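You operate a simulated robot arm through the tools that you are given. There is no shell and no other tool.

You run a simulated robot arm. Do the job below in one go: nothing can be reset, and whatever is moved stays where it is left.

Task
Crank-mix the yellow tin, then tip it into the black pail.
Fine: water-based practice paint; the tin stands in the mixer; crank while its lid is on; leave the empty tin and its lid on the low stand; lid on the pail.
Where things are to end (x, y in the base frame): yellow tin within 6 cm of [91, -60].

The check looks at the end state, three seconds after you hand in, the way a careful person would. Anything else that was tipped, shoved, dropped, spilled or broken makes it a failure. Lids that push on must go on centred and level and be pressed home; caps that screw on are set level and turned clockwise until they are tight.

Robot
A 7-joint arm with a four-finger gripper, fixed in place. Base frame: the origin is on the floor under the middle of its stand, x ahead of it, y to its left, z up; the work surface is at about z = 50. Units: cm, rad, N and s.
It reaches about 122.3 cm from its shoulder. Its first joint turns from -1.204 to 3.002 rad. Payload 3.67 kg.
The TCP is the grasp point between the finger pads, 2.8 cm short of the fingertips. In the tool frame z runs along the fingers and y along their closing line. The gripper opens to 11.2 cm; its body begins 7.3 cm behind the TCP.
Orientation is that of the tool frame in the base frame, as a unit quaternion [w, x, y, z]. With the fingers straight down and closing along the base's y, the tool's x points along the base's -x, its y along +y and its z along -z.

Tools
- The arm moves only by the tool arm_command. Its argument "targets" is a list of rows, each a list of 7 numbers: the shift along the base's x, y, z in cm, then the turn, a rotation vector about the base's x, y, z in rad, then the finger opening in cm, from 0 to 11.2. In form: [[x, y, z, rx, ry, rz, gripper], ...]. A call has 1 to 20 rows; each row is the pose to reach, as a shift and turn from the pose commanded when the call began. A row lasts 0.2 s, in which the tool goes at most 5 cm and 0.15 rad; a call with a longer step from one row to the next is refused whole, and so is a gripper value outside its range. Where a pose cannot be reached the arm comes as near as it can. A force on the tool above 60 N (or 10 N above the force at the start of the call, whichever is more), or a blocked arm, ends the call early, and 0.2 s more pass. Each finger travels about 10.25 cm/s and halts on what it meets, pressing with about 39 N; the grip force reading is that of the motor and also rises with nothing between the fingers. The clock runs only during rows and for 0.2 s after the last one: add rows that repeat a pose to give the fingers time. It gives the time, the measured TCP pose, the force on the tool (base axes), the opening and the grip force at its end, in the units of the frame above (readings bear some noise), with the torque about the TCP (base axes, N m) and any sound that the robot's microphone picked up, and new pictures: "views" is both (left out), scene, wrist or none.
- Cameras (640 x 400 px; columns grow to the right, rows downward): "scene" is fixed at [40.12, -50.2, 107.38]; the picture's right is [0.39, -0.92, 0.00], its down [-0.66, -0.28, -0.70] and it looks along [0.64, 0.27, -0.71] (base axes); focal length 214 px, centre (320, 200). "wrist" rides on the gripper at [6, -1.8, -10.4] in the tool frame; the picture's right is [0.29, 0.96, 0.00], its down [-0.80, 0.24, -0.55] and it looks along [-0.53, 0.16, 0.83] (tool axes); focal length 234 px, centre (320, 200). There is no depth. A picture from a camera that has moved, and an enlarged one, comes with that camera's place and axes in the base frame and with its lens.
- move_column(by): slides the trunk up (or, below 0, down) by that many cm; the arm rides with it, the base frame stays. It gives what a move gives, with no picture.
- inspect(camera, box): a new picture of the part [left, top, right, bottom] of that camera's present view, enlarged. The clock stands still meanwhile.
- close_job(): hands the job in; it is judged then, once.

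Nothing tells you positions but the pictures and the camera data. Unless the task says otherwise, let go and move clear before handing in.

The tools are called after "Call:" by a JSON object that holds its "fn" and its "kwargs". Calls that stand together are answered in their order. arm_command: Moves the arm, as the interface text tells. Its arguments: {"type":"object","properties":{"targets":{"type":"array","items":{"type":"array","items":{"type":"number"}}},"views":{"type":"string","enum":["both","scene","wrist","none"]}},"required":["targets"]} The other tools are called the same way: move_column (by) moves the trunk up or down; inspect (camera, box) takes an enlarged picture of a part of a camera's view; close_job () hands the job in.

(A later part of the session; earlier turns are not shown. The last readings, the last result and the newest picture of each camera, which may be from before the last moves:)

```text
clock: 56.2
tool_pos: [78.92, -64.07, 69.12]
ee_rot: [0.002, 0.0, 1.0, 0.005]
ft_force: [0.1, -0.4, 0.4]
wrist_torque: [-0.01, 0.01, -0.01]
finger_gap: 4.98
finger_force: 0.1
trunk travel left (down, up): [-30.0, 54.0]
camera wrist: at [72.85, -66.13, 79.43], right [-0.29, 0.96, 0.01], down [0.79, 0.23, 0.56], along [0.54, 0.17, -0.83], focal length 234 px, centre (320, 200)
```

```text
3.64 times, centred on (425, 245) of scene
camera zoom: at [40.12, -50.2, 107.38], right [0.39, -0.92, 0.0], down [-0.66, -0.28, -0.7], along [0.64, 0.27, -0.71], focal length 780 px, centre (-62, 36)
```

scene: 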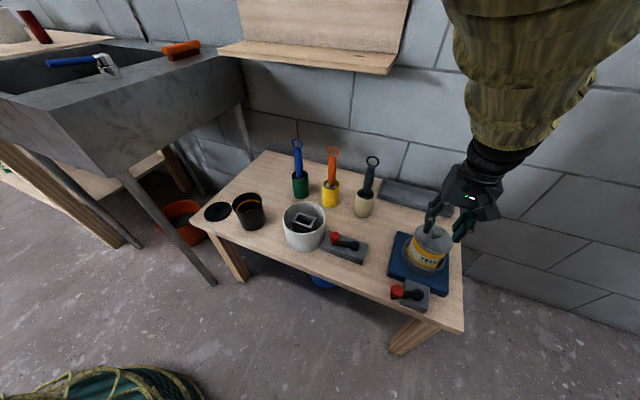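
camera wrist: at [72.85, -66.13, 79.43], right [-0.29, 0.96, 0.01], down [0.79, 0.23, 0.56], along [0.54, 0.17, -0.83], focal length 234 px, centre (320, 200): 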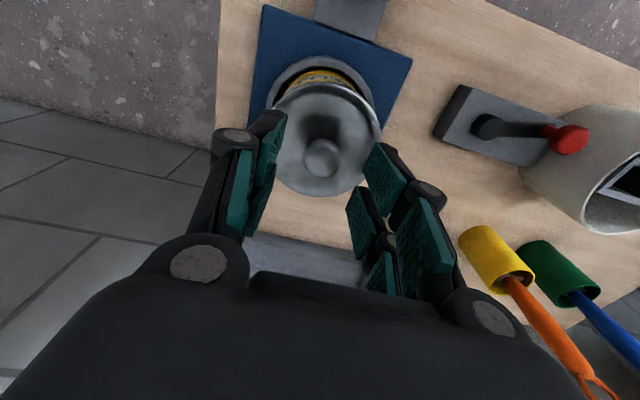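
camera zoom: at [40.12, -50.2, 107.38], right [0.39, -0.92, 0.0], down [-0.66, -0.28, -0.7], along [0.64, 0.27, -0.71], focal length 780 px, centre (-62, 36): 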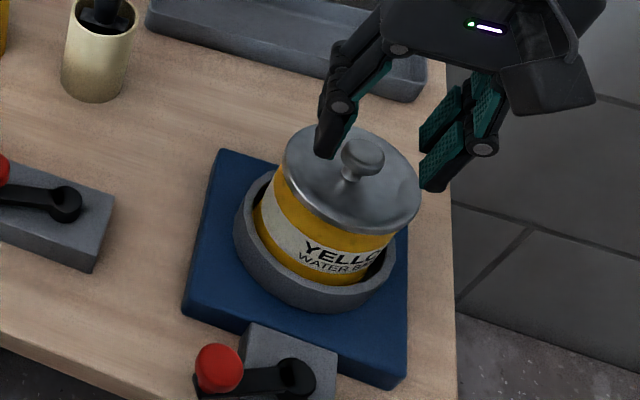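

Alignment is close; the lid knob is at about (79.05,-63.85). I'll lower and grip it.

Call:
{"fn": "arm_command", "kwargs": {"targets": [[0.1, 0.2, -1.5, 0, 0, 0, 5], [0.1, 0.2, -2.8, 0, 0, 0, 5], [0.1, 0.2, -2.8, 0, 0, 0, 3.5], [0.1, 0.2, -2.8, 0, 0, 0, 2.0], [0.1, 0.2, -2.8, 0, 0, 0, 1.0], [0.1, 0.2, -2.8, 0, 0, 0, 1.0]], "views": "both"}}

Call:
{"fn": "inspect", "kwargs": {"camera": "wrist", "box": [200, 80, 440, 280]}}

Call:
{"fn": "inspect", "kwargs": {"camera": "scene", "box": [385, 200, 475, 290]}}

```text
clock: 57.6
tool_pos: [79.02, -63.9, 66.29]
ee_rot: [0.002, 0.0, 1.0, 0.006]
ft_force: [-0.6, -0.2, -0.5]
wrist_torque: [-0.01, 0.02, -0.01]
finger_gap: 2.13
finger_force: 38.9
trunk travel left (down, up): [-30.0, 54.0]
heard: snap
camera wrist: at [72.93, -65.9, 76.57], right [-0.29, 0.96, 0.01], down [0.79, 0.23, 0.56], along [0.54, 0.17, -0.83], focal length 234 px, centre (320, 200)
```

scene: 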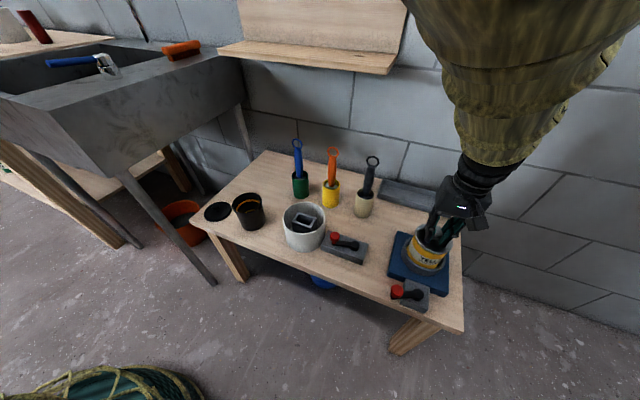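
wrist: 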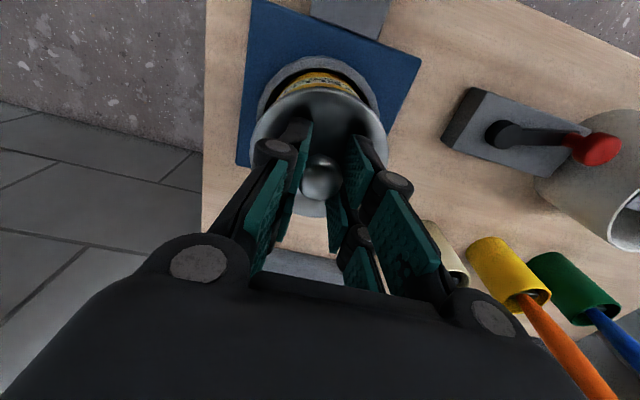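

```text
2.00 times, centred on (320, 180) of wrist
camera zoom: at [72.93, -65.9, 76.57], right [-0.29, 0.96, 0.01], down [0.79, 0.23, 0.56], along [0.54, 0.17, -0.83], focal length 468 px, centre (320, 240)
```

zoom: 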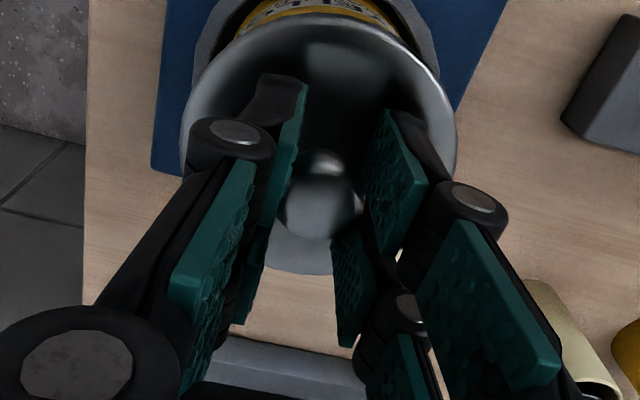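

```text
4.44 times, centred on (430, 245) of scene
camera zoom: at [40.12, -50.2, 107.38], right [0.39, -0.92, 0.0], down [-0.66, -0.28, -0.7], along [0.64, 0.27, -0.71], focal length 953 px, centre (-169, 0)
```

zoom: 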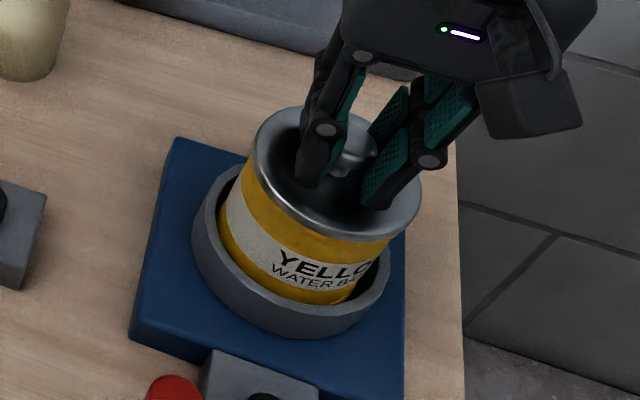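

The lid knob is gripped (gap 2.13) and I heard a snap, so the lid has probably popped loose. I'll lift it slowly straight up.

Call:
{"fn": "arm_command", "kwargs": {"targets": [[0, 0, 0.3, 0, 0, 0, 1.0], [0, 0, 0.6, 0, 0, 0, 1.0], [0, 0, 1.0, 0, 0, 0, 1.0], [0, 0, 1.5, 0, 0, 0, 1.0], [0, 0, 2.0, 0, 0, 0, 1.0], [0, 0, 2.5, 0, 0, 0, 1.0]], "views": "both"}}

Call:
{"fn": "inspect", "kwargs": {"camera": "scene", "box": [385, 200, 475, 290]}}

```text
clock: 59.0
tool_pos: [79.05, -63.88, 68.74]
ee_rot: [0.003, 0.0, 1.0, 0.005]
ft_force: [-0.3, 0.3, -0.4]
wrist_torque: [-0.01, -0.03, 0.01]
finger_gap: 2.11
finger_force: 39.1
trunk travel left (down, up): [-30.0, 54.0]
camera wrist: at [72.94, -65.89, 79.05], right [-0.29, 0.96, 0.01], down [0.79, 0.23, 0.56], along [0.54, 0.17, -0.83], focal length 234 px, centre (320, 200)
```

scene: 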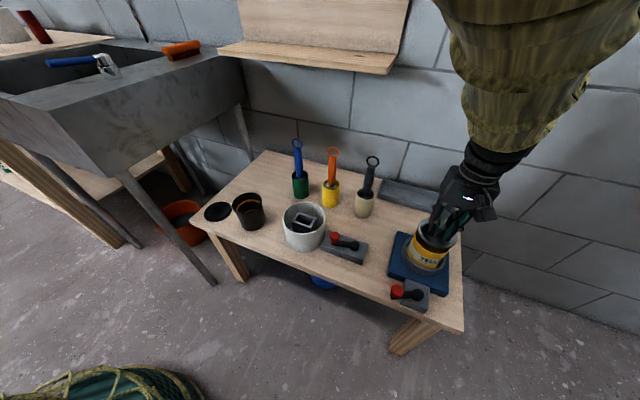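
wrist: 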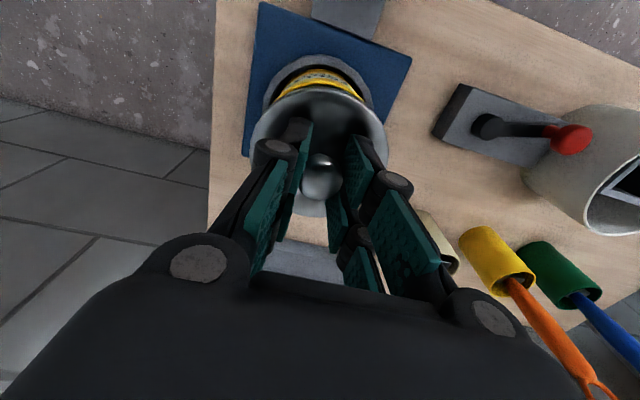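

```text
4.44 times, centred on (430, 245) of scene
camera zoom: at [40.12, -50.2, 107.38], right [0.39, -0.92, 0.0], down [-0.66, -0.28, -0.7], along [0.64, 0.27, -0.71], focal length 953 px, centre (-169, 0)
```

zoom: 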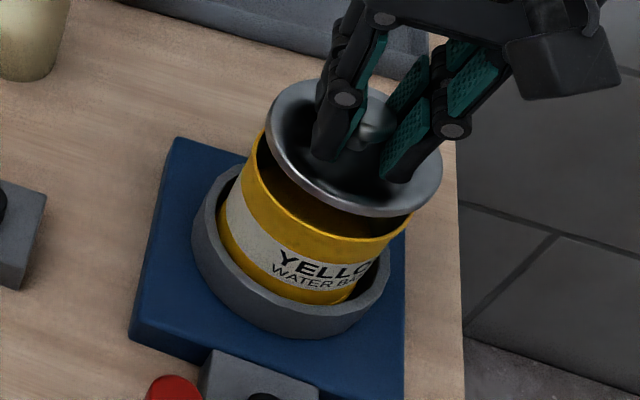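

The lid is off and hangs level in the grip. I'll carry it high over to the open back-left part of the table near (89,-5) to set it down there.

Call:
{"fn": "arm_command", "kwargs": {"targets": [[0, 0, 4, 0, 0, 0, 1.0], [0, 0, 8, 0, 0, 0, 1.0], [0, 0, 12, 0, 0, 0, 1.0], [0, 0, 15.5, 0, 0, 0, 1.0], [0.7, 4.2, 16, 0, 0, 0, 1.0], [1.4, 8.4, 16, 0, 0, 0, 1.0], [2.1, 12.6, 16, 0, 0, 0, 1.0], [2.8, 16.8, 16, 0, 0, 0, 1.0], [3.5, 21, 16, 0, 0, 0, 1.0], [4.2, 25.2, 16, 0, 0, 0, 1.0], [4.9, 29.4, 16, 0, 0, 0, 1.0], [5.6, 33.6, 16, 0, 0, 0, 1.0], [6.3, 37.8, 16, 0, 0, 0, 1.0], [7, 42, 16, 0, 0, 0, 1.0], [7.7, 46.2, 16, 0, 0, 0, 1.0], [8.4, 50.4, 16, 0, 0, 0, 1.0], [9.1, 54.6, 16, 0, 0, 0, 1.0], [9.95, 58.9, 16, 0, 0, 0, 1.0], [9.95, 58.9, 16, 0, 0, 0, 1.0]], "views": "both"}}

Call:
{"fn": "inspect", "kwargs": {"camera": "scene", "box": [380, 200, 480, 330]}}

Call:
{"fn": "inspect", "kwargs": {"camera": "scene", "box": [190, 80, 350, 240]}}

```text
clock: 63.0
tool_pos: [88.92, -4.82, 84.73]
ee_rot: [0.002, 0.0, 1.0, 0.006]
ft_force: [1.1, 0.6, -0.5]
wrist_torque: [0.02, -0.01, 0.0]
finger_gap: 2.12
finger_force: 38.8
trunk travel left (down, up): [-30.0, 54.0]
camera wrist: at [82.92, -6.66, 95.11], right [-0.29, 0.96, 0.01], down [0.79, 0.23, 0.56], along [0.54, 0.17, -0.83], focal length 234 px, centre (320, 200)
```

scene: 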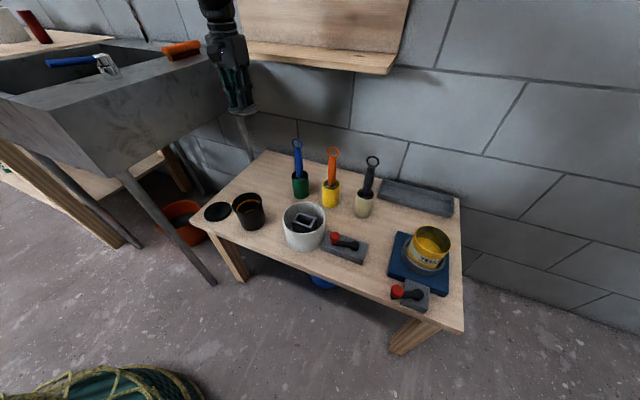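
wrist: 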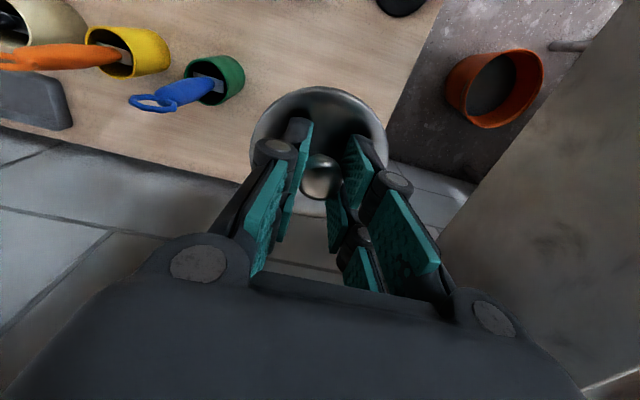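

```text
3.08 times, centred on (430, 265) of scene
camera zoom: at [40.12, -50.2, 107.38], right [0.39, -0.92, 0.0], down [-0.66, -0.28, -0.7], along [0.64, 0.27, -0.71], focal length 660 px, centre (-18, 0)
```

zoom: 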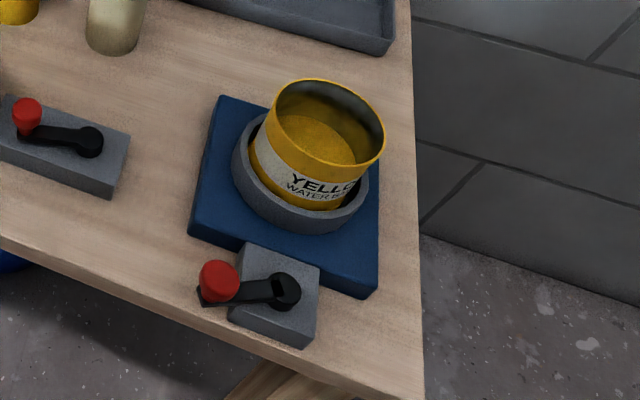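

```text
2.50 times, centred on (270, 160) of scene
camera zoom: at [40.12, -50.2, 107.38], right [0.39, -0.92, 0.0], down [-0.66, -0.28, -0.7], along [0.64, 0.27, -0.71], focal length 536 px, centre (445, 300)
```

zoom: 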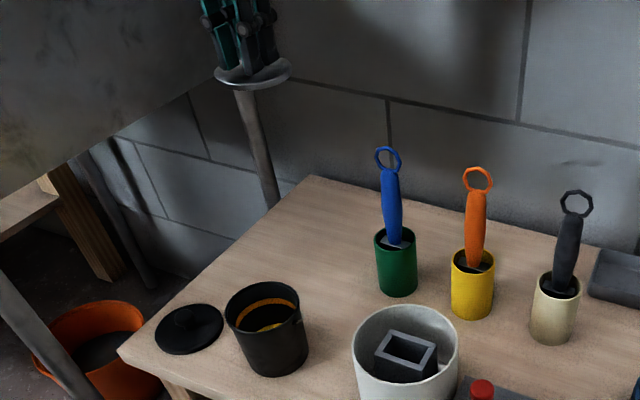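

The open tin holds yellow paint, and the lid hangs level in the grip. I'll shift slightly to (87,-8) and lower the lid toward the table.

Call:
{"fn": "arm_command", "kwargs": {"targets": [[-1, -1.6, -2, 0, 0, 0, 1.0], [-1.9, -3.2, -6, 0, 0, 0, 1.0], [-1.9, -3.2, -10.5, 0, 0, 0, 1.0], [-1.9, -3.2, -15, 0, 0, 0, 1.0], [-1.9, -3.2, -19.5, 0, 0, 0, 1.0], [-1.9, -3.2, -24, 0, 0, 0, 1.0], [-1.9, -3.2, -27, 0, 0, 0, 1.0], [-1.9, -3.2, -28.5, 0, 0, 0, 1.0], [-1.9, -3.2, -29, 0, 0, 0, 1.0]], "views": "both"}}

Call:
{"fn": "inspect", "kwargs": {"camera": "scene", "box": [190, 130, 330, 240]}}

```text
clock: 65.0
tool_pos: [86.91, -8.17, 55.78]
ee_rot: [0.003, 0.0, 1.0, 0.005]
ft_force: [0.1, -0.1, -0.1]
wrist_torque: [-0.03, 0.06, 0.0]
finger_gap: 2.13
finger_force: 38.9
trunk travel left (down, up): [-30.0, 54.0]
camera wrist: at [80.82, -10.15, 66.08], right [-0.29, 0.96, 0.01], down [0.79, 0.23, 0.56], along [0.54, 0.17, -0.83], focal length 234 px, centre (320, 200)
```

scene: 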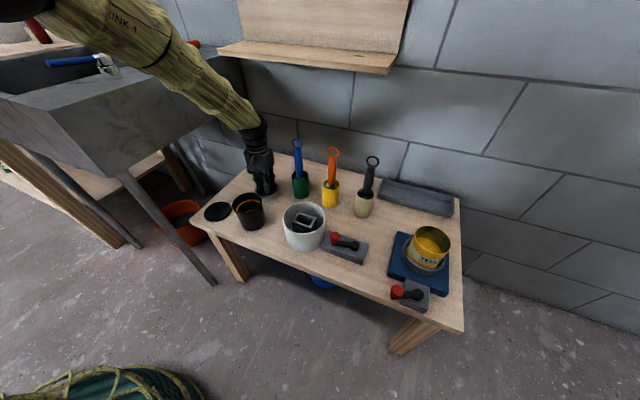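
wrist: 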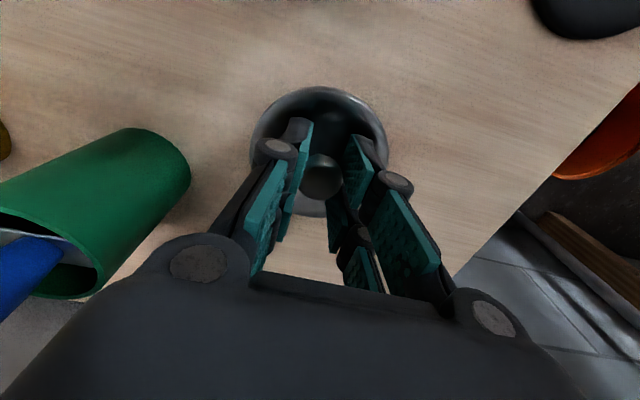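

```text
3.64 times, centred on (260, 185) of scene
camera zoom: at [40.12, -50.2, 107.38], right [0.39, -0.92, 0.0], down [-0.66, -0.28, -0.7], along [0.64, 0.27, -0.71], focal length 780 px, centre (538, 254)
```

zoom: 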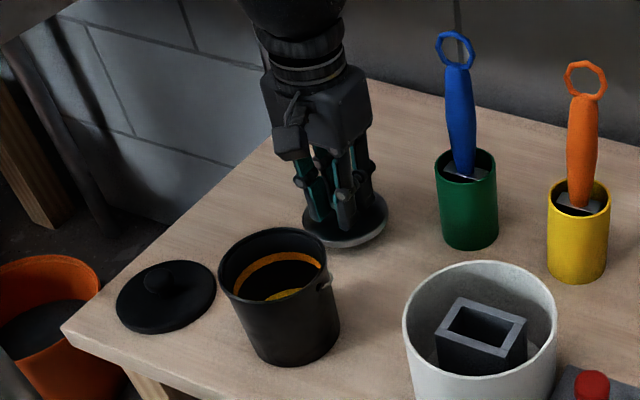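

Lid is about a centimetre above the table. I'll lower in small steps to feel the contact.

Call:
{"fn": "arm_command", "kwargs": {"targets": [[0, 0, -0.4, 0, 0, 0, 1.0], [0, 0, -0.8, 0, 0, 0, 1.0], [0, 0, -1.0, 0, 0, 0, 1.0]], "views": "none"}}

Call:
{"fn": "arm_command", "kwargs": {"targets": [[0, 0, -0.15, 0, 0, 0, 1.0], [0, 0, -0.3, 0, 0, 0, 1.0]], "views": "none"}}

```text
clock: 65.8
tool_pos: [86.93, -8.15, 54.88]
ee_rot: [0.002, 0.0, 1.0, 0.005]
ft_force: [0.1, -0.7, -0.4]
wrist_torque: [0.02, -0.02, -0.05]
finger_gap: 2.1
finger_force: 39.0
trunk travel left (down, up): [-30.0, 54.0]
```

```text
clock: 66.4
tool_pos: [87.03, -8.05, 54.55]
ee_rot: [0.003, -0.001, 1.0, 0.005]
ft_force: [-0.1, 1.2, 0.3]
wrist_torque: [0.0, 0.03, 0.0]
finger_gap: 2.12
finger_force: 38.9
trunk travel left (down, up): [-30.0, 54.0]
```

Call:
{"fn": "arm_command", "kwargs": {"targets": [[0, 0, -0.15, 0, 0, 0, 1.0], [0, 0, -0.3, 0, 0, 0, 1.0]], "views": "none"}}

Call:
{"fn": "arm_command", "kwargs": {"targets": [[0, 0, -0.15, 0, 0, 0, 1.0], [0, 0, -0.3, 0, 0, 0, 1.0]], "views": "both"}}

Call:
{"fn": "inspect", "kwargs": {"camera": "scene", "box": [220, 150, 310, 230]}}

```text
clock: 67.0
tool_pos: [87.08, -8.19, 54.15]
ee_rot: [0.003, 0.0, 1.0, 0.006]
ft_force: [0.0, 0.1, -0.7]
wrist_torque: [0.01, 0.0, -0.03]
finger_gap: 2.13
finger_force: 38.8
trunk travel left (down, up): [-30.0, 54.0]
```

```text
clock: 67.6
tool_pos: [86.99, -8.16, 53.89]
ee_rot: [0.003, 0.0, 1.0, 0.004]
ft_force: [-0.3, 0.2, 0.5]
wrist_torque: [0.01, 0.01, 0.0]
finger_gap: 2.13
finger_force: 38.5
trunk travel left (down, up): [-30.0, 54.0]
camera wrist: at [80.96, -10.22, 64.17], right [-0.29, 0.96, 0.01], down [0.79, 0.23, 0.56], along [0.54, 0.17, -0.83], focal length 234 px, centre (320, 200)
```

scene: 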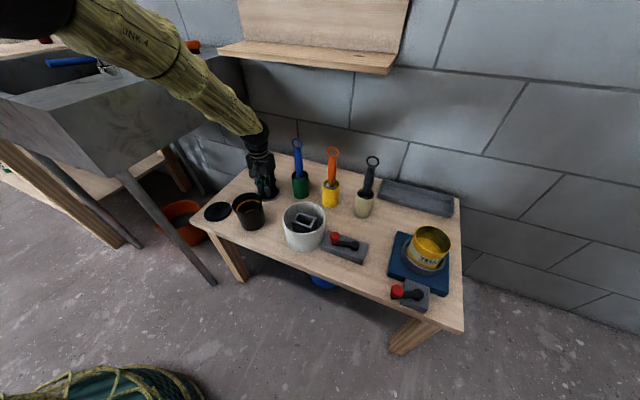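
wrist: 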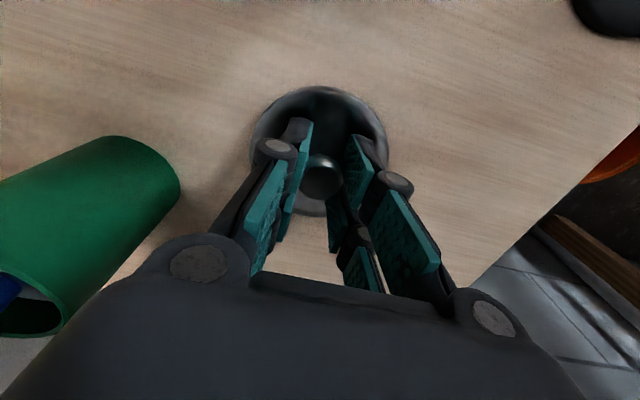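

```text
5.00 times, centred on (265, 190) of scene
camera zoom: at [40.12, -50.2, 107.38], right [0.39, -0.92, 0.0], down [-0.66, -0.28, -0.7], along [0.64, 0.27, -0.71], focal length 1072 px, centre (595, 250)
```

zoom: 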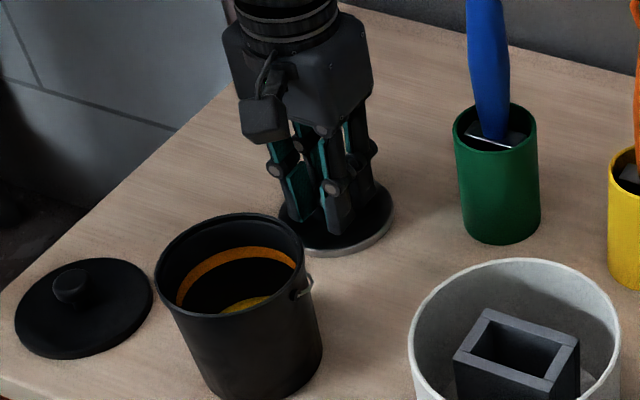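

No contact yet; continuing down in small steps.

Call:
{"fn": "arm_command", "kwargs": {"targets": [[0, 0, -0.15, 0, 0, 0, 1.0], [0, 0, -0.3, 0, 0, 0, 1.0]], "views": "none"}}

Call:
{"fn": "arm_command", "kwargs": {"targets": [[0, 0, -0.15, 0, 0, 0, 1.0], [0, 0, -0.3, 0, 0, 0, 1.0]], "views": "none"}}

Call:
{"fn": "arm_command", "kwargs": {"targets": [[0, 0, -0.1, 0, 0, 0, 1.0], [0, 0, -0.2, 0, 0, 0, 1.0]], "views": "wrist"}}

```text
clock: 68.2
tool_pos: [87.0, -8.35, 53.83]
ee_rot: [0.006, 0.0, 1.0, 0.005]
ft_force: [4.4, 0.0, 14.5]
wrist_torque: [0.17, 0.14, -0.04]
finger_gap: 2.15
finger_force: 38.8
trunk travel left (down, up): [-30.0, 54.0]
```

```text
clock: 68.8
tool_pos: [86.94, -8.28, 53.76]
ee_rot: [0.007, 0.0, 1.0, 0.006]
ft_force: [0.0, -2.0, 38.9]
wrist_torque: [0.01, 0.32, -0.04]
finger_gap: 2.13
finger_force: 38.8
trunk travel left (down, up): [-30.0, 54.0]
```

```text
clock: 69.4
tool_pos: [86.96, -8.33, 53.63]
ee_rot: [0.007, 0.001, 1.0, 0.005]
ft_force: [3.0, -6.6, 52.7]
wrist_torque: [-0.09, -0.15, -0.06]
finger_gap: 2.16
finger_force: 39.0
trunk travel left (down, up): [-30.0, 54.0]
camera wrist: at [80.84, -10.21, 63.95], right [-0.29, 0.96, 0.01], down [0.79, 0.23, 0.57], along [0.54, 0.17, -0.82], focal length 234 px, centre (320, 200)
```

wrist: 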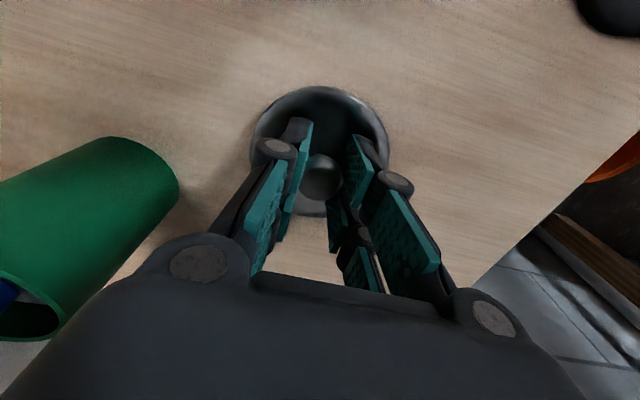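

The lid touched down at z≈53.8 and I'm now pressing more than needed. I'll ease up, then open and rise clear.

Call:
{"fn": "arm_command", "kwargs": {"targets": [[0, 0, 0.4, 0, 0, 0, 1.0], [0, 0, 0.75, 0, 0, 0, 1.0], [0, 0, 0.75, 0, 0, 0, 2.5], [0, 0, 0.75, 0, 0, 0, 4], [0, 0, 0.75, 0, 0, 0, 5], [0, 0, 0.75, 0, 0, 0, 5], [0, 0, 4, 0, 0, 0, 5], [0, 0, 8, 0, 0, 0, 5], [0, 0, 12.5, 0, 0, 0, 5], [0, 0, 17, 0, 0, 0, 5], [0, 0, 21.5, 0, 0, 0, 5], [0, 0, 26, 0, 0, 0, 5], [0, 0, 30, 0, 0, 0, 5], [0, 0, 30, 0, 0, 0, 5]], "views": "both"}}

Call:
{"fn": "inspect", "kwargs": {"camera": "scene", "box": [200, 150, 310, 240]}}

Call:
{"fn": "inspect", "kwargs": {"camera": "wrist", "box": [200, 0, 560, 200]}}

Call:
{"fn": "inspect", "kwargs": {"camera": "scene", "box": [385, 205, 465, 285]}}

```text
clock: 72.4
tool_pos: [86.98, -8.45, 82.9]
ee_rot: [0.003, 0.0, 1.0, 0.005]
ft_force: [0.0, -0.1, 0.8]
wrist_torque: [0.0, -0.01, 0.02]
finger_gap: 5.0
finger_force: 0.0
trunk travel left (down, up): [-30.0, 54.0]
camera wrist: at [81.08, -10.35, 93.26], right [-0.29, 0.96, 0.01], down [0.79, 0.23, 0.56], along [0.54, 0.17, -0.83], focal length 234 px, centre (320, 200)
```

scene: 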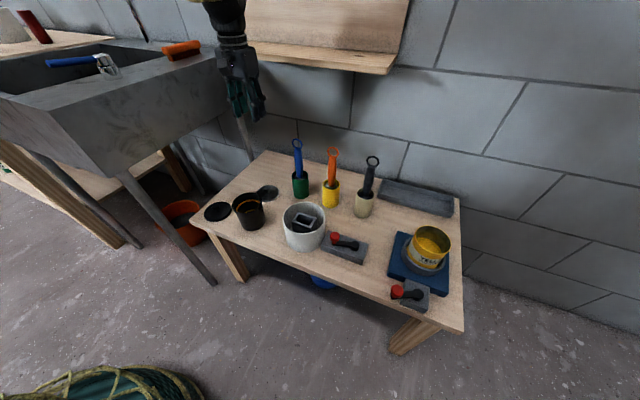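
wrist: 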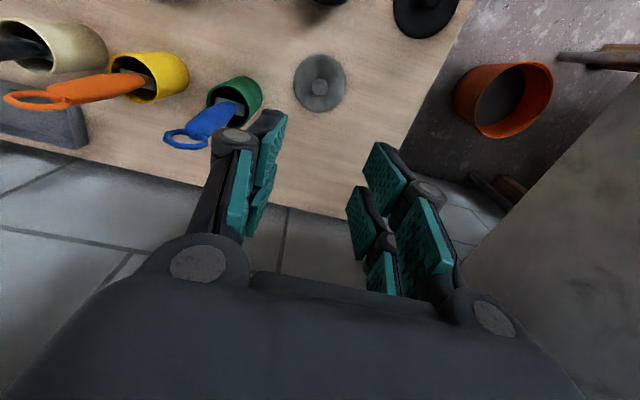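

```text
4.44 times, centred on (255, 195) of scene
camera zoom: at [40.12, -50.2, 107.38], right [0.39, -0.92, 0.0], down [-0.66, -0.28, -0.7], along [0.64, 0.27, -0.71], focal length 953 px, centre (609, 222)
```

zoom: 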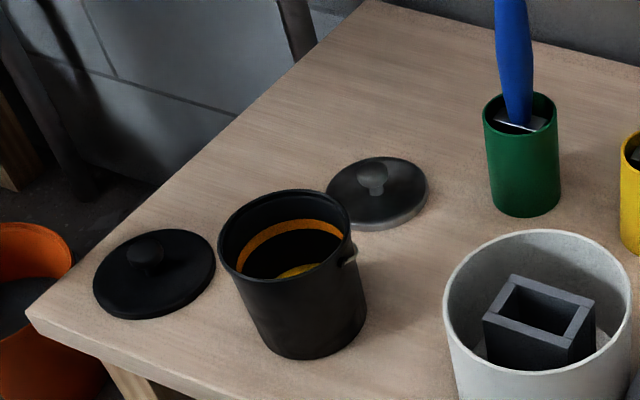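

```text
1.78 times, centred on (380, 100) of wrist
camera zoom: at [81.08, -10.35, 93.26], right [-0.29, 0.96, 0.01], down [0.79, 0.23, 0.56], along [0.54, 0.17, -0.83], focal length 416 px, centre (213, 378)
```

zoom: 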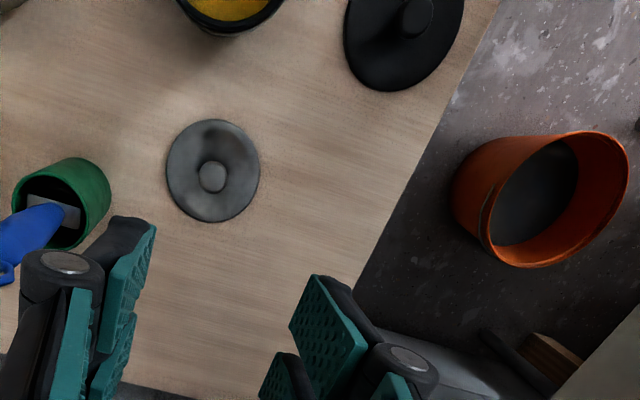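

```text
5.00 times, centred on (425, 245) of scene
camera zoom: at [40.12, -50.2, 107.38], right [0.39, -0.92, 0.0], down [-0.66, -0.28, -0.7], along [0.64, 0.27, -0.71], focal length 1072 px, centre (-205, -25)
```

zoom: 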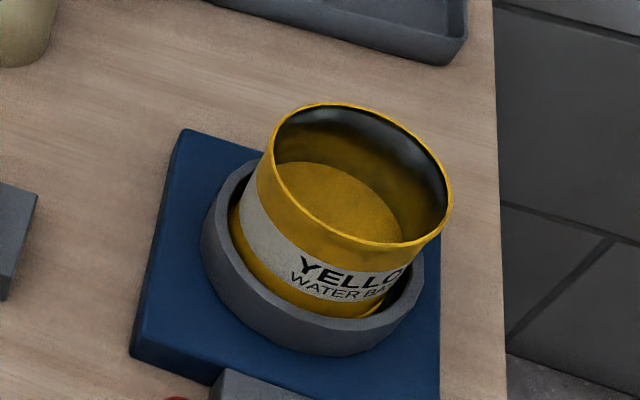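

The tin lid is flat on the table at (87,-8.3). To pour well I'd like to hold the tin with the hand tilted, so I'll first rehearse the needed wrist orientations in free space above the pail, starting with a -90° yaw.

Call:
{"fn": "arm_command", "kwargs": {"targets": [[-1, -0.6, 0.5, 0, 0, -0.143, 6], [-2, -1.2, 1, 0, 0, -0.286, 7], [-3.2, -2, 1.5, 0, 0, -0.429, 8], [-4.4, -2.8, 2, 0, 0, -0.572, 9], [-5.6, -3.6, 2.5, 0, 0, -0.715, 10], [-6.8, -4.4, 3, 0, 0, -0.858, 11], [-8, -5.2, 3.5, 0, 0, -1.0, 11], [-9.2, -6, 4, 0, 0, -1.143, 11], [-10.4, -6.8, 4.5, 0, 0, -1.286, 11], [-11.6, -7.4, 5, 0, 0, -1.429, 11], [-13, -8, 5, 0, 0, -1.571, 11], [-13, -8, 5, 0, 0, -1.571, 11]], "views": "both"}}

```text
clock: 75.0
tool_pos: [74.03, -17.16, 87.99]
ee_rot: [-0.002, 0.711, 0.703, 0.008]
ft_force: [-0.2, -0.5, 0.0]
wrist_torque: [-0.02, -0.04, -0.01]
finger_gap: 10.98
finger_force: 0.0
trunk travel left (down, up): [-30.0, 54.0]
camera wrist: at [72.33, -11.25, 98.37], right [0.96, 0.28, 0.01], down [0.23, -0.81, 0.54], along [0.16, -0.52, -0.84], focal length 234 px, centre (320, 200)
```

scene: 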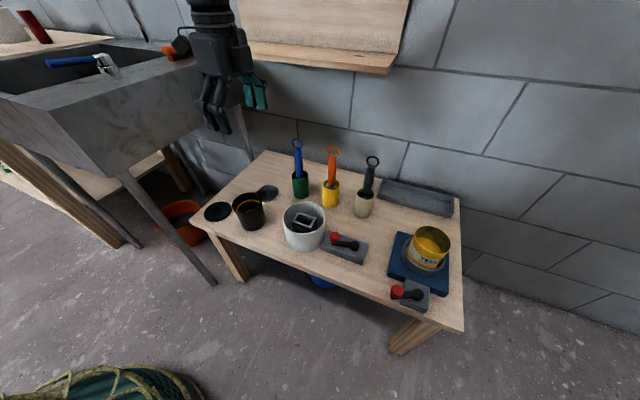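
wrist: 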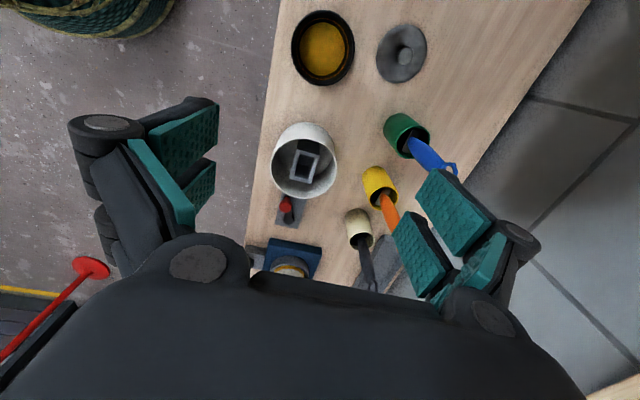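

The yaw is reachable. Now I'll rehearse the pouring end pose by tilting so the fingers point toward +y.

Call:
{"fn": "arm_command", "kwargs": {"targets": [[0, 0, 0, 0.14, 0, 0, 11], [0, 0, 0, 0.28, 0, 0, 11], [0, 0, 0, 0.42, 0, 0, 11], [0, 0, 0, 0.56, 0, 0, 11], [0, 0, 0, 0.7, 0, 0, 11], [0, 0, 0, 0.84, 0, 0, 11], [0, 0, 0, 0.98, 0, 0, 11], [0, 0, 0, 1.12, 0, 0, 11], [0, 0, 0, 1.26, 0, 0, 11], [0, 0, 0, 1.4, 0, 0, 11], [0, 0, 0, 1.4, 0, 0, 11]], "views": "both"}}

```text
clock: 77.4
tool_pos: [73.97, -16.21, 88.16]
ee_rot: [-0.452, 0.544, 0.539, 0.457]
ft_force: [0.4, -0.5, -0.5]
wrist_torque: [0.03, 0.02, 0.04]
finger_gap: 11.01
finger_force: 0.0
trunk travel left (down, up): [-30.0, 54.0]
camera wrist: at [72.05, -25.51, 95.83], right [0.96, 0.04, 0.29], down [0.23, -0.69, -0.69], along [0.17, 0.73, -0.67], focal length 234 px, centre (320, 200)
```

scene: 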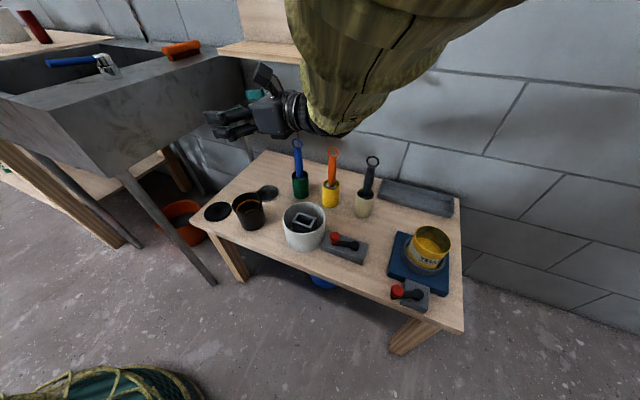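
wrist: 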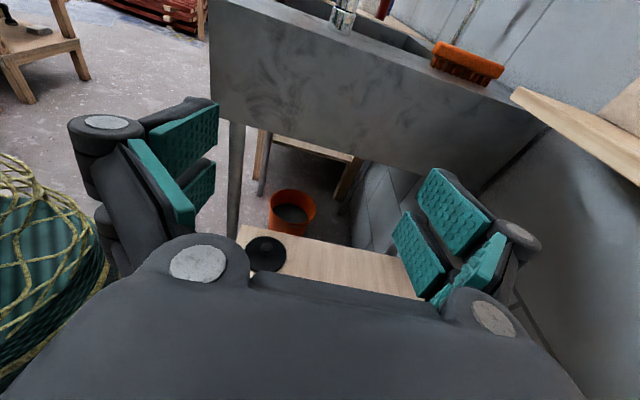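

The pour pose is reachable at height. I'll rehearse lowering it to pouring height above the pail to check arm clearances.

Call:
{"fn": "arm_command", "kwargs": {"targets": [[-0.2, 1.5, -3, 0, 0, 0, 11], [-0.4, 3, -6, 0, 0, 0, 11], [-0.6, 4.5, -9, 0, 0, 0, 11], [-0.8, 6, -12, 0, 0, 0, 11], [-1, 6.5, -15, 0, 0, 0, 11], [-1, 6.5, -17, 0, 0, 0, 11], [-1, 6.5, -17, 0, 0, 0, 11]], "views": "both"}}

Call:
{"fn": "inspect", "kwargs": {"camera": "scene", "box": [190, 60, 430, 260]}}

```text
clock: 79.0
tool_pos: [72.77, -9.6, 70.87]
ee_rot: [-0.451, 0.544, 0.54, 0.457]
ft_force: [0.2, 0.7, -0.7]
wrist_torque: [-0.02, -0.03, -0.02]
finger_gap: 11.01
finger_force: 0.1
trunk travel left (down, up): [-30.0, 54.0]
camera wrist: at [70.93, -18.78, 78.5], right [0.96, 0.04, 0.28], down [0.23, -0.69, -0.69], along [0.17, 0.72, -0.67], focal length 234 px, centre (320, 200)
```

scene: 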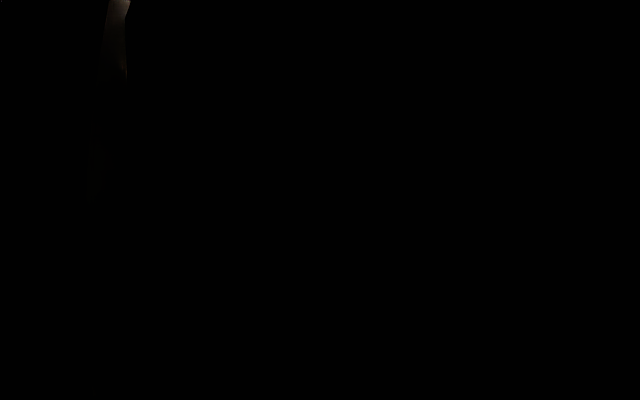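
wrist: 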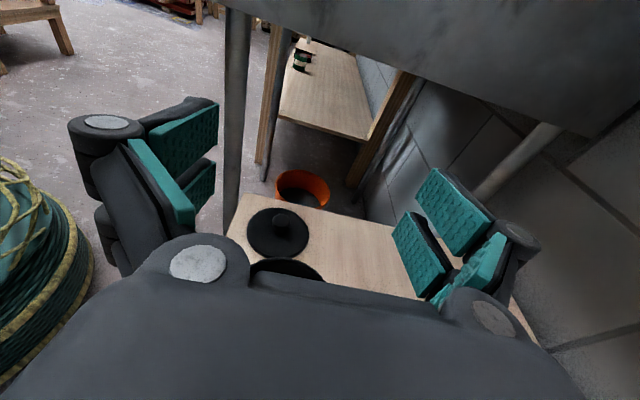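

```text
2.00 times, centred on (310, 160) of scene
camera zoom: at [40.12, -50.2, 107.38], right [0.39, -0.92, 0.0], down [-0.66, -0.28, -0.7], along [0.64, 0.27, -0.71], focal length 429 px, centre (340, 280)
```

zoom: 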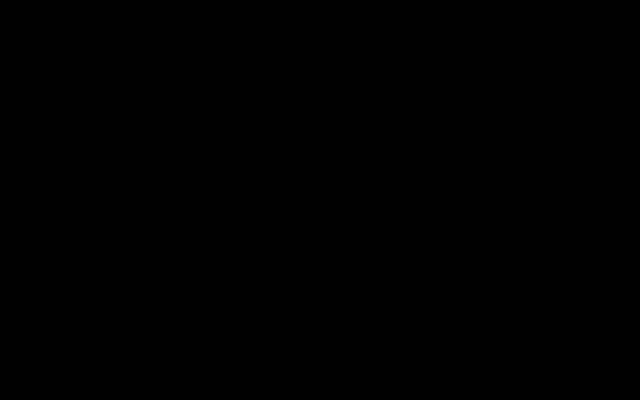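

The pose is reachable low too, but the arm now covers the scene camera. I'd rather have the wrist camera under the hand to watch the pour, so I'll back up, straighten, and test the opposite yaw.

Call:
{"fn": "arm_command", "kwargs": {"targets": [[0.2, -1, 2, -0.14, 0, 0, 11], [0.4, -2, 4, -0.28, 0, 0, 11], [0.6, -3, 6, -0.42, 0, 0, 11], [0.8, -4, 9, -0.56, 0, 0, 11], [1, -5, 12, -0.7, 0, 0, 11], [1, -6, 15, -0.84, 0, 0, 11], [1, -6.5, 17, -0.98, 0, 0, 11], [1, -6.5, 17, -1.12, 0, 0, 11], [1, -6.5, 17, -1.26, 0, 0, 11], [1, -6.5, 17, -1.4, 0, 0, 11], [1, -6.5, 17, -1.4, 0, 0, 11]], "views": "none"}}

Call:
{"fn": "arm_command", "kwargs": {"targets": [[0, 0, 0, 0, 0, 0.15, 11], [0, 0, 0, 0, 0, 0.3, 11], [0, 0, 0, 0, 0, 0.45, 11], [0, 0, 0, 0, 0, 0.6, 11], [0, 0, 0, 0, 0, 0.75, 11], [0, 0, 0, 0, 0, 0.9, 11], [0, 0, 0, 0, 0, 1.05, 11], [0, 0, 0, 0, 0, 1.2, 11], [0, 0, 0, 0, 0, 1.35, 11], [0, 0, 0, 0, 0, 1.5, 11], [0, 0, 0, 0, 0, 1.65, 11], [0, 0, 0, 0, 0, 1.8, 11], [0, 0, 0, 0, 0, 1.95, 11], [0, 0, 0, 0, 0, 2.1, 11], [0, 0, 0, 0, 0, 2.25, 11], [0, 0, 0, 0, 0, 2.4, 11], [0, 0, 0, 0, 0, 2.55, 11], [0, 0, 0, 0, 0, 2.7, 11], [0, 0, 0, 0, 0, 2.85, 11], [0, 0, 0, 0, 0, 3.0, 11]], "views": "both"}}

```text
clock: 81.4
tool_pos: [74.12, -16.27, 88.19]
ee_rot: [0.005, 0.708, 0.706, 0.001]
ft_force: [0.4, 0.4, 0.0]
wrist_torque: [-0.02, -0.03, 0.04]
finger_gap: 11.02
finger_force: 0.0
trunk travel left (down, up): [-30.0, 54.0]
```

```text
clock: 85.6
tool_pos: [74.01, -16.18, 88.12]
ee_rot: [0.0, -0.656, 0.754, 0.006]
ft_force: [-0.8, 0.4, -0.6]
wrist_torque: [0.0, 0.01, -0.02]
finger_gap: 10.97
finger_force: 0.0
trunk travel left (down, up): [-30.0, 54.0]
camera wrist: at [75.01, -22.64, 98.43], right [-0.99, -0.15, 0.01], down [-0.12, 0.82, 0.56], along [-0.09, 0.55, -0.83], focal length 234 px, centre (320, 200)
```

scene: 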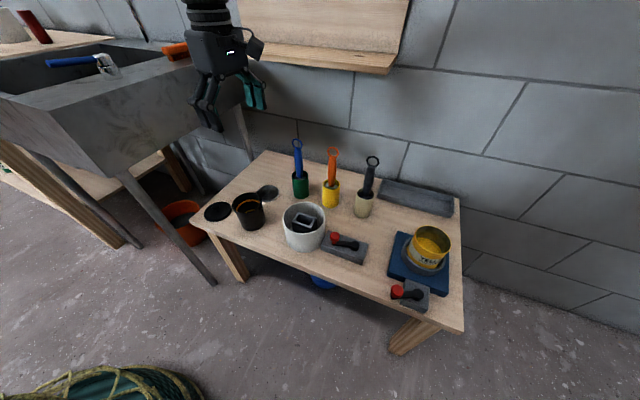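
wrist: 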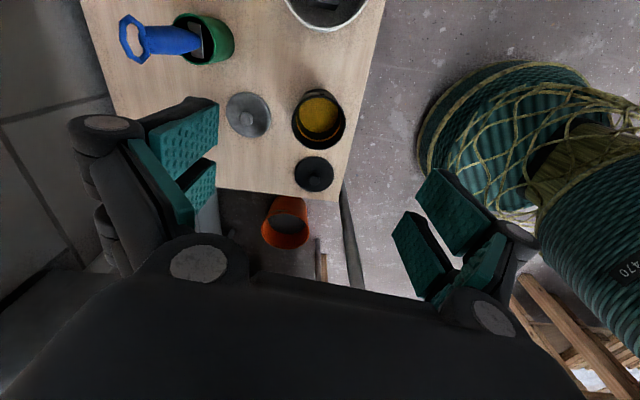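

The opposite yaw is reachable as well. I'll finish the yaw and rehearse the pour tilt with the camera under the hand.

Call:
{"fn": "arm_command", "kwargs": {"targets": [[0, 0, 0, 0, 0, 0.14, 11]], "views": "none"}}

Call:
{"fn": "arm_command", "kwargs": {"targets": [[-0.1, 0.5, -1, 0.14, 0, 0, 11], [-0.2, 1, -2, 0.28, 0, 0, 11], [-0.4, 2, -4, 0.42, 0, 0, 11], [-0.6, 3, -6, 0.56, 0, 0, 11], [-0.8, 4, -8, 0.7, 0, 0, 11], [-1, 5, -10, 0.84, 0, 0, 11], [-1, 5.5, -12, 0.98, 0, 0, 11], [-1, 6, -14, 1.12, 0, 0, 11], [-1, 6.5, -16, 1.26, 0, 0, 11], [-1, 6.5, -17, 1.4, 0, 0, 11], [-1, 6.5, -17, 1.4, 0, 0, 11]], "views": "both"}}

```text
clock: 86.0
tool_pos: [74.02, -16.11, 88.06]
ee_rot: [0.002, 0.707, -0.707, -0.007]
ft_force: [-0.5, 0.1, -0.3]
wrist_torque: [-0.02, 0.01, 0.01]
finger_gap: 10.99
finger_force: 0.1
trunk travel left (down, up): [-30.0, 54.0]
```

```text
clock: 88.4
tool_pos: [73.08, -9.85, 71.18]
ee_rot: [-0.455, 0.54, -0.537, -0.461]
ft_force: [-0.4, 0.2, -0.4]
wrist_torque: [0.02, 0.01, -0.01]
finger_gap: 11.01
finger_force: 0.1
trunk travel left (down, up): [-30.0, 54.0]
camera wrist: at [74.98, -21.11, 66.87], right [-0.96, -0.06, -0.28], down [-0.23, -0.42, 0.88], along [-0.17, 0.91, 0.39], focal length 234 px, centre (320, 200)
```

scene: 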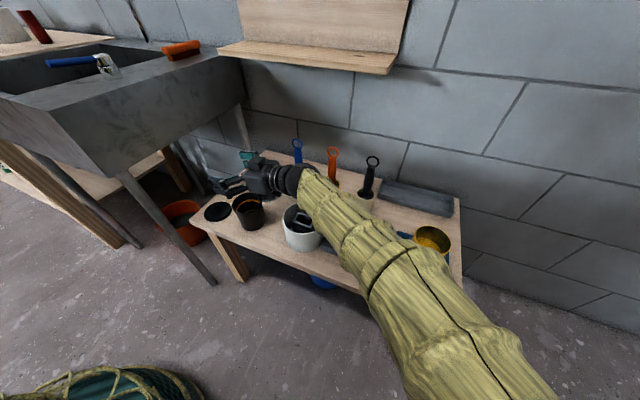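
wrist: 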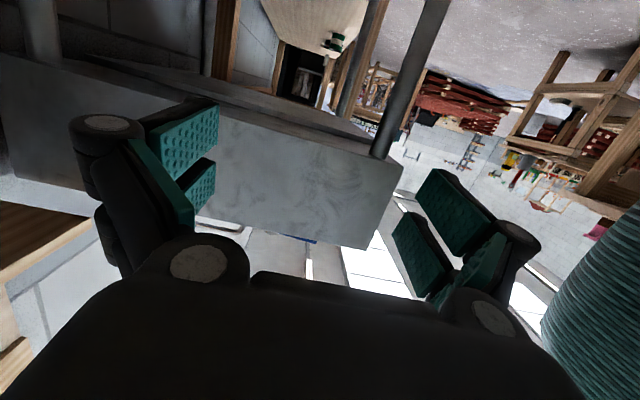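

This pose works and leaves the scene camera a view of the pail. Let me check the forearm's clearance over the bucket.

Call:
{"fn": "inspect", "kwargs": {"camera": "scene", "box": [190, 130, 350, 260]}}

Call:
{"fn": "inspect", "kwargs": {"camera": "scene", "box": [280, 150, 480, 310]}}

```text
3.08 times, centred on (270, 195) of scene
camera zoom: at [40.12, -50.2, 107.38], right [0.39, -0.92, 0.0], down [-0.66, -0.28, -0.7], along [0.64, 0.27, -0.71], focal length 660 px, centre (474, 215)
```

zoom: 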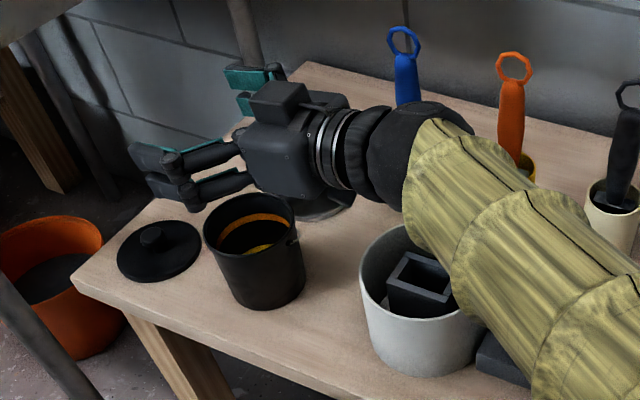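

```text
2.50 times, centred on (380, 230) of scene
camera zoom: at [40.12, -50.2, 107.38], right [0.39, -0.92, 0.0], down [-0.66, -0.28, -0.7], along [0.64, 0.27, -0.71], focal length 536 px, centre (170, 125)
```

zoom: 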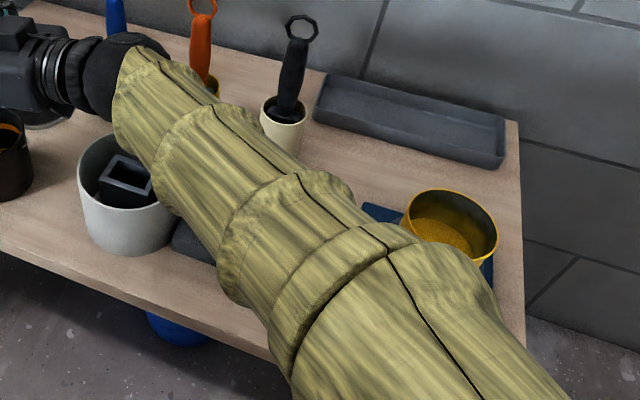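

Clearances look fine and the scene camera keeps its view with this yaw. I'll return to vertical, then travel over to the tin, tilting the hand back 45° for the grasp.

Call:
{"fn": "arm_command", "kwargs": {"targets": [[0, -0.5, 1.5, -0.14, 0, 0, 11], [0.2, -1, 3, -0.28, 0, 0, 11], [0.4, -2, 5, -0.42, 0, 0, 11], [0.6, -3, 7, -0.56, 0, 0, 11], [0.8, -4, 9, -0.7, 0, 0, 11], [1, -5, 11, -0.84, 0, 0, 11], [1, -5.5, 13, -0.98, 0, 0, 11], [1, -6, 15, -1.12, 0, 0, 11], [1, -6.5, 17, -1.26, 0, 0, 11], [1, -6.5, 17, -1.4, 0, 0, 11], [1, -6.5, 17, -1.4, 0, 0, 11]], "views": "none"}}

Call:
{"fn": "arm_command", "kwargs": {"targets": [[0.5, -4, 0, 0, 0, 0, 11], [1, -8, 0, 0, 0, 0, 11], [1.5, -12.5, 0, 0, 0, 0, 11], [2, -17, 0, 0, 0, 0, 11], [2.5, -21.5, 0, 0, 0, 0, 11], [3, -26, 0, -0.13, 0, 0, 11], [3.5, -30.5, 0, -0.26, 0, 0, 11], [4, -34.5, 0, -0.39, 0, 0, 11], [4.5, -38.5, 0, -0.52, 0, 0, 11], [5, -42, 0, -0.65, 0, 0, 11], [5, -44, 0, -0.785, 0, 0, 11], [5, -44, 0, -0.785, 0, 0, 11]], "views": "both"}}

```text
clock: 90.8
tool_pos: [73.91, -16.28, 88.11]
ee_rot: [-0.001, -0.706, 0.708, 0.005]
ft_force: [-0.2, -0.7, 0.1]
wrist_torque: [-0.02, 0.0, -0.03]
finger_gap: 11.0
finger_force: 0.1
trunk travel left (down, up): [-30.0, 54.0]
```

```text
clock: 93.4
tool_pos: [79.1, -59.95, 88.17]
ee_rot: [-0.272, -0.652, 0.656, -0.266]
ft_force: [-0.1, 0.3, 0.3]
wrist_torque: [-0.02, -0.01, -0.03]
finger_gap: 10.99
finger_force: 0.1
trunk travel left (down, up): [-30.0, 54.0]
camera wrist: at [81.03, -57.02, 99.68], right [-0.96, -0.2, 0.21], down [-0.23, 0.96, -0.17], along [-0.17, -0.21, -0.96], focal length 234 px, centre (320, 200)
```

scene: 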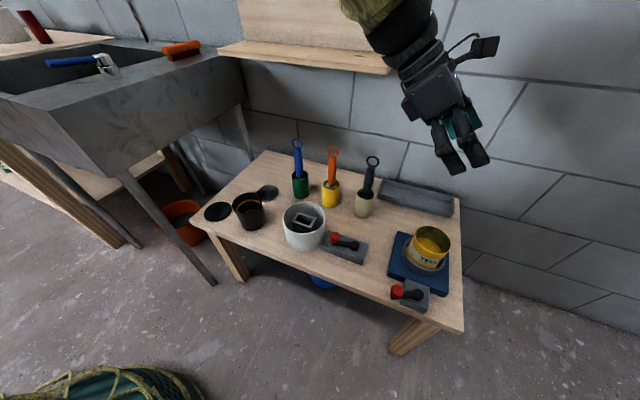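
wrist: 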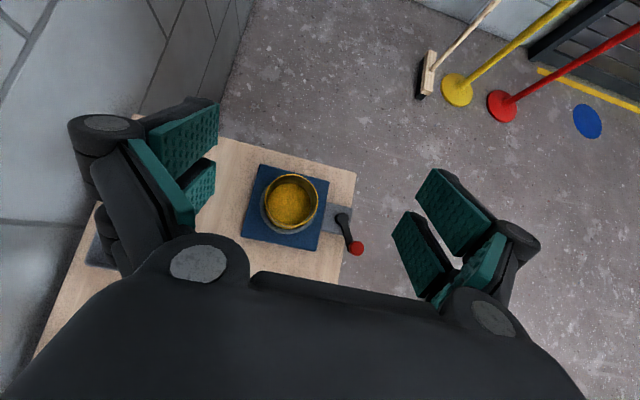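

The tin is at about (79.2,-63.9) and the fingers are wide open on either side along x. I'll descend part way and verify centring.

Call:
{"fn": "arm_command", "kwargs": {"targets": [[0, -1, -3, 0, 0, 0, 11.2], [0.1, -2, -6, 0, 0, 0, 11.2], [0.1, -3, -9, 0, 0, 0, 11.2], [0.1, -4, -12, 0, 0, 0, 11.2], [0.1, -4, -16, 0, 0, 0, 11.2], [0.1, -4, -19, 0, 0, 0, 11.2], [0.1, -4, -19, 0, 0, 0, 11.2]], "views": "both"}}

Call:
{"fn": "inspect", "kwargs": {"camera": "scene", "box": [350, 160, 490, 310]}}

```text
clock: 95.0
tool_pos: [79.25, -64.25, 69.17]
ee_rot: [-0.271, -0.652, 0.656, -0.265]
ft_force: [0.4, -0.1, -0.2]
wrist_torque: [0.0, -0.01, 0.01]
finger_gap: 11.21
finger_force: 0.1
trunk travel left (down, up): [-30.0, 54.0]
camera wrist: at [81.12, -61.18, 80.66], right [-0.96, -0.2, 0.21], down [-0.23, 0.96, -0.16], along [-0.17, -0.21, -0.96], focal length 234 px, centre (320, 200)
```

scene: 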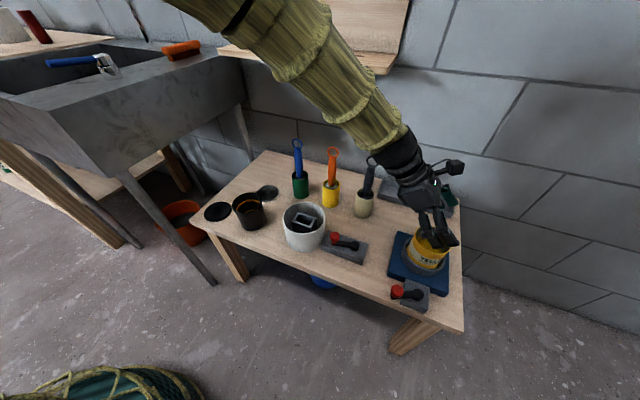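
wrist: 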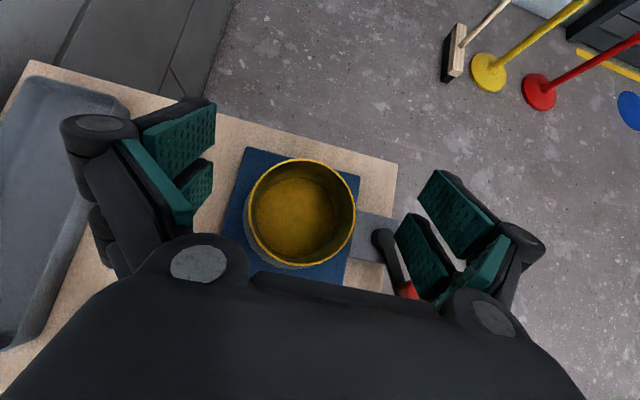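

```text
2.67 times, centred on (420, 235) of scene
camera zoom: at [40.12, -50.2, 107.38], right [0.39, -0.92, 0.0], down [-0.66, -0.28, -0.7], along [0.64, 0.27, -0.71], focal length 572 px, centre (53, 107)
```

zoom: 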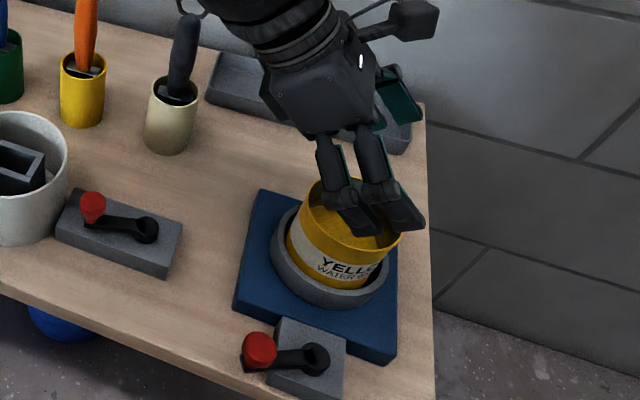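

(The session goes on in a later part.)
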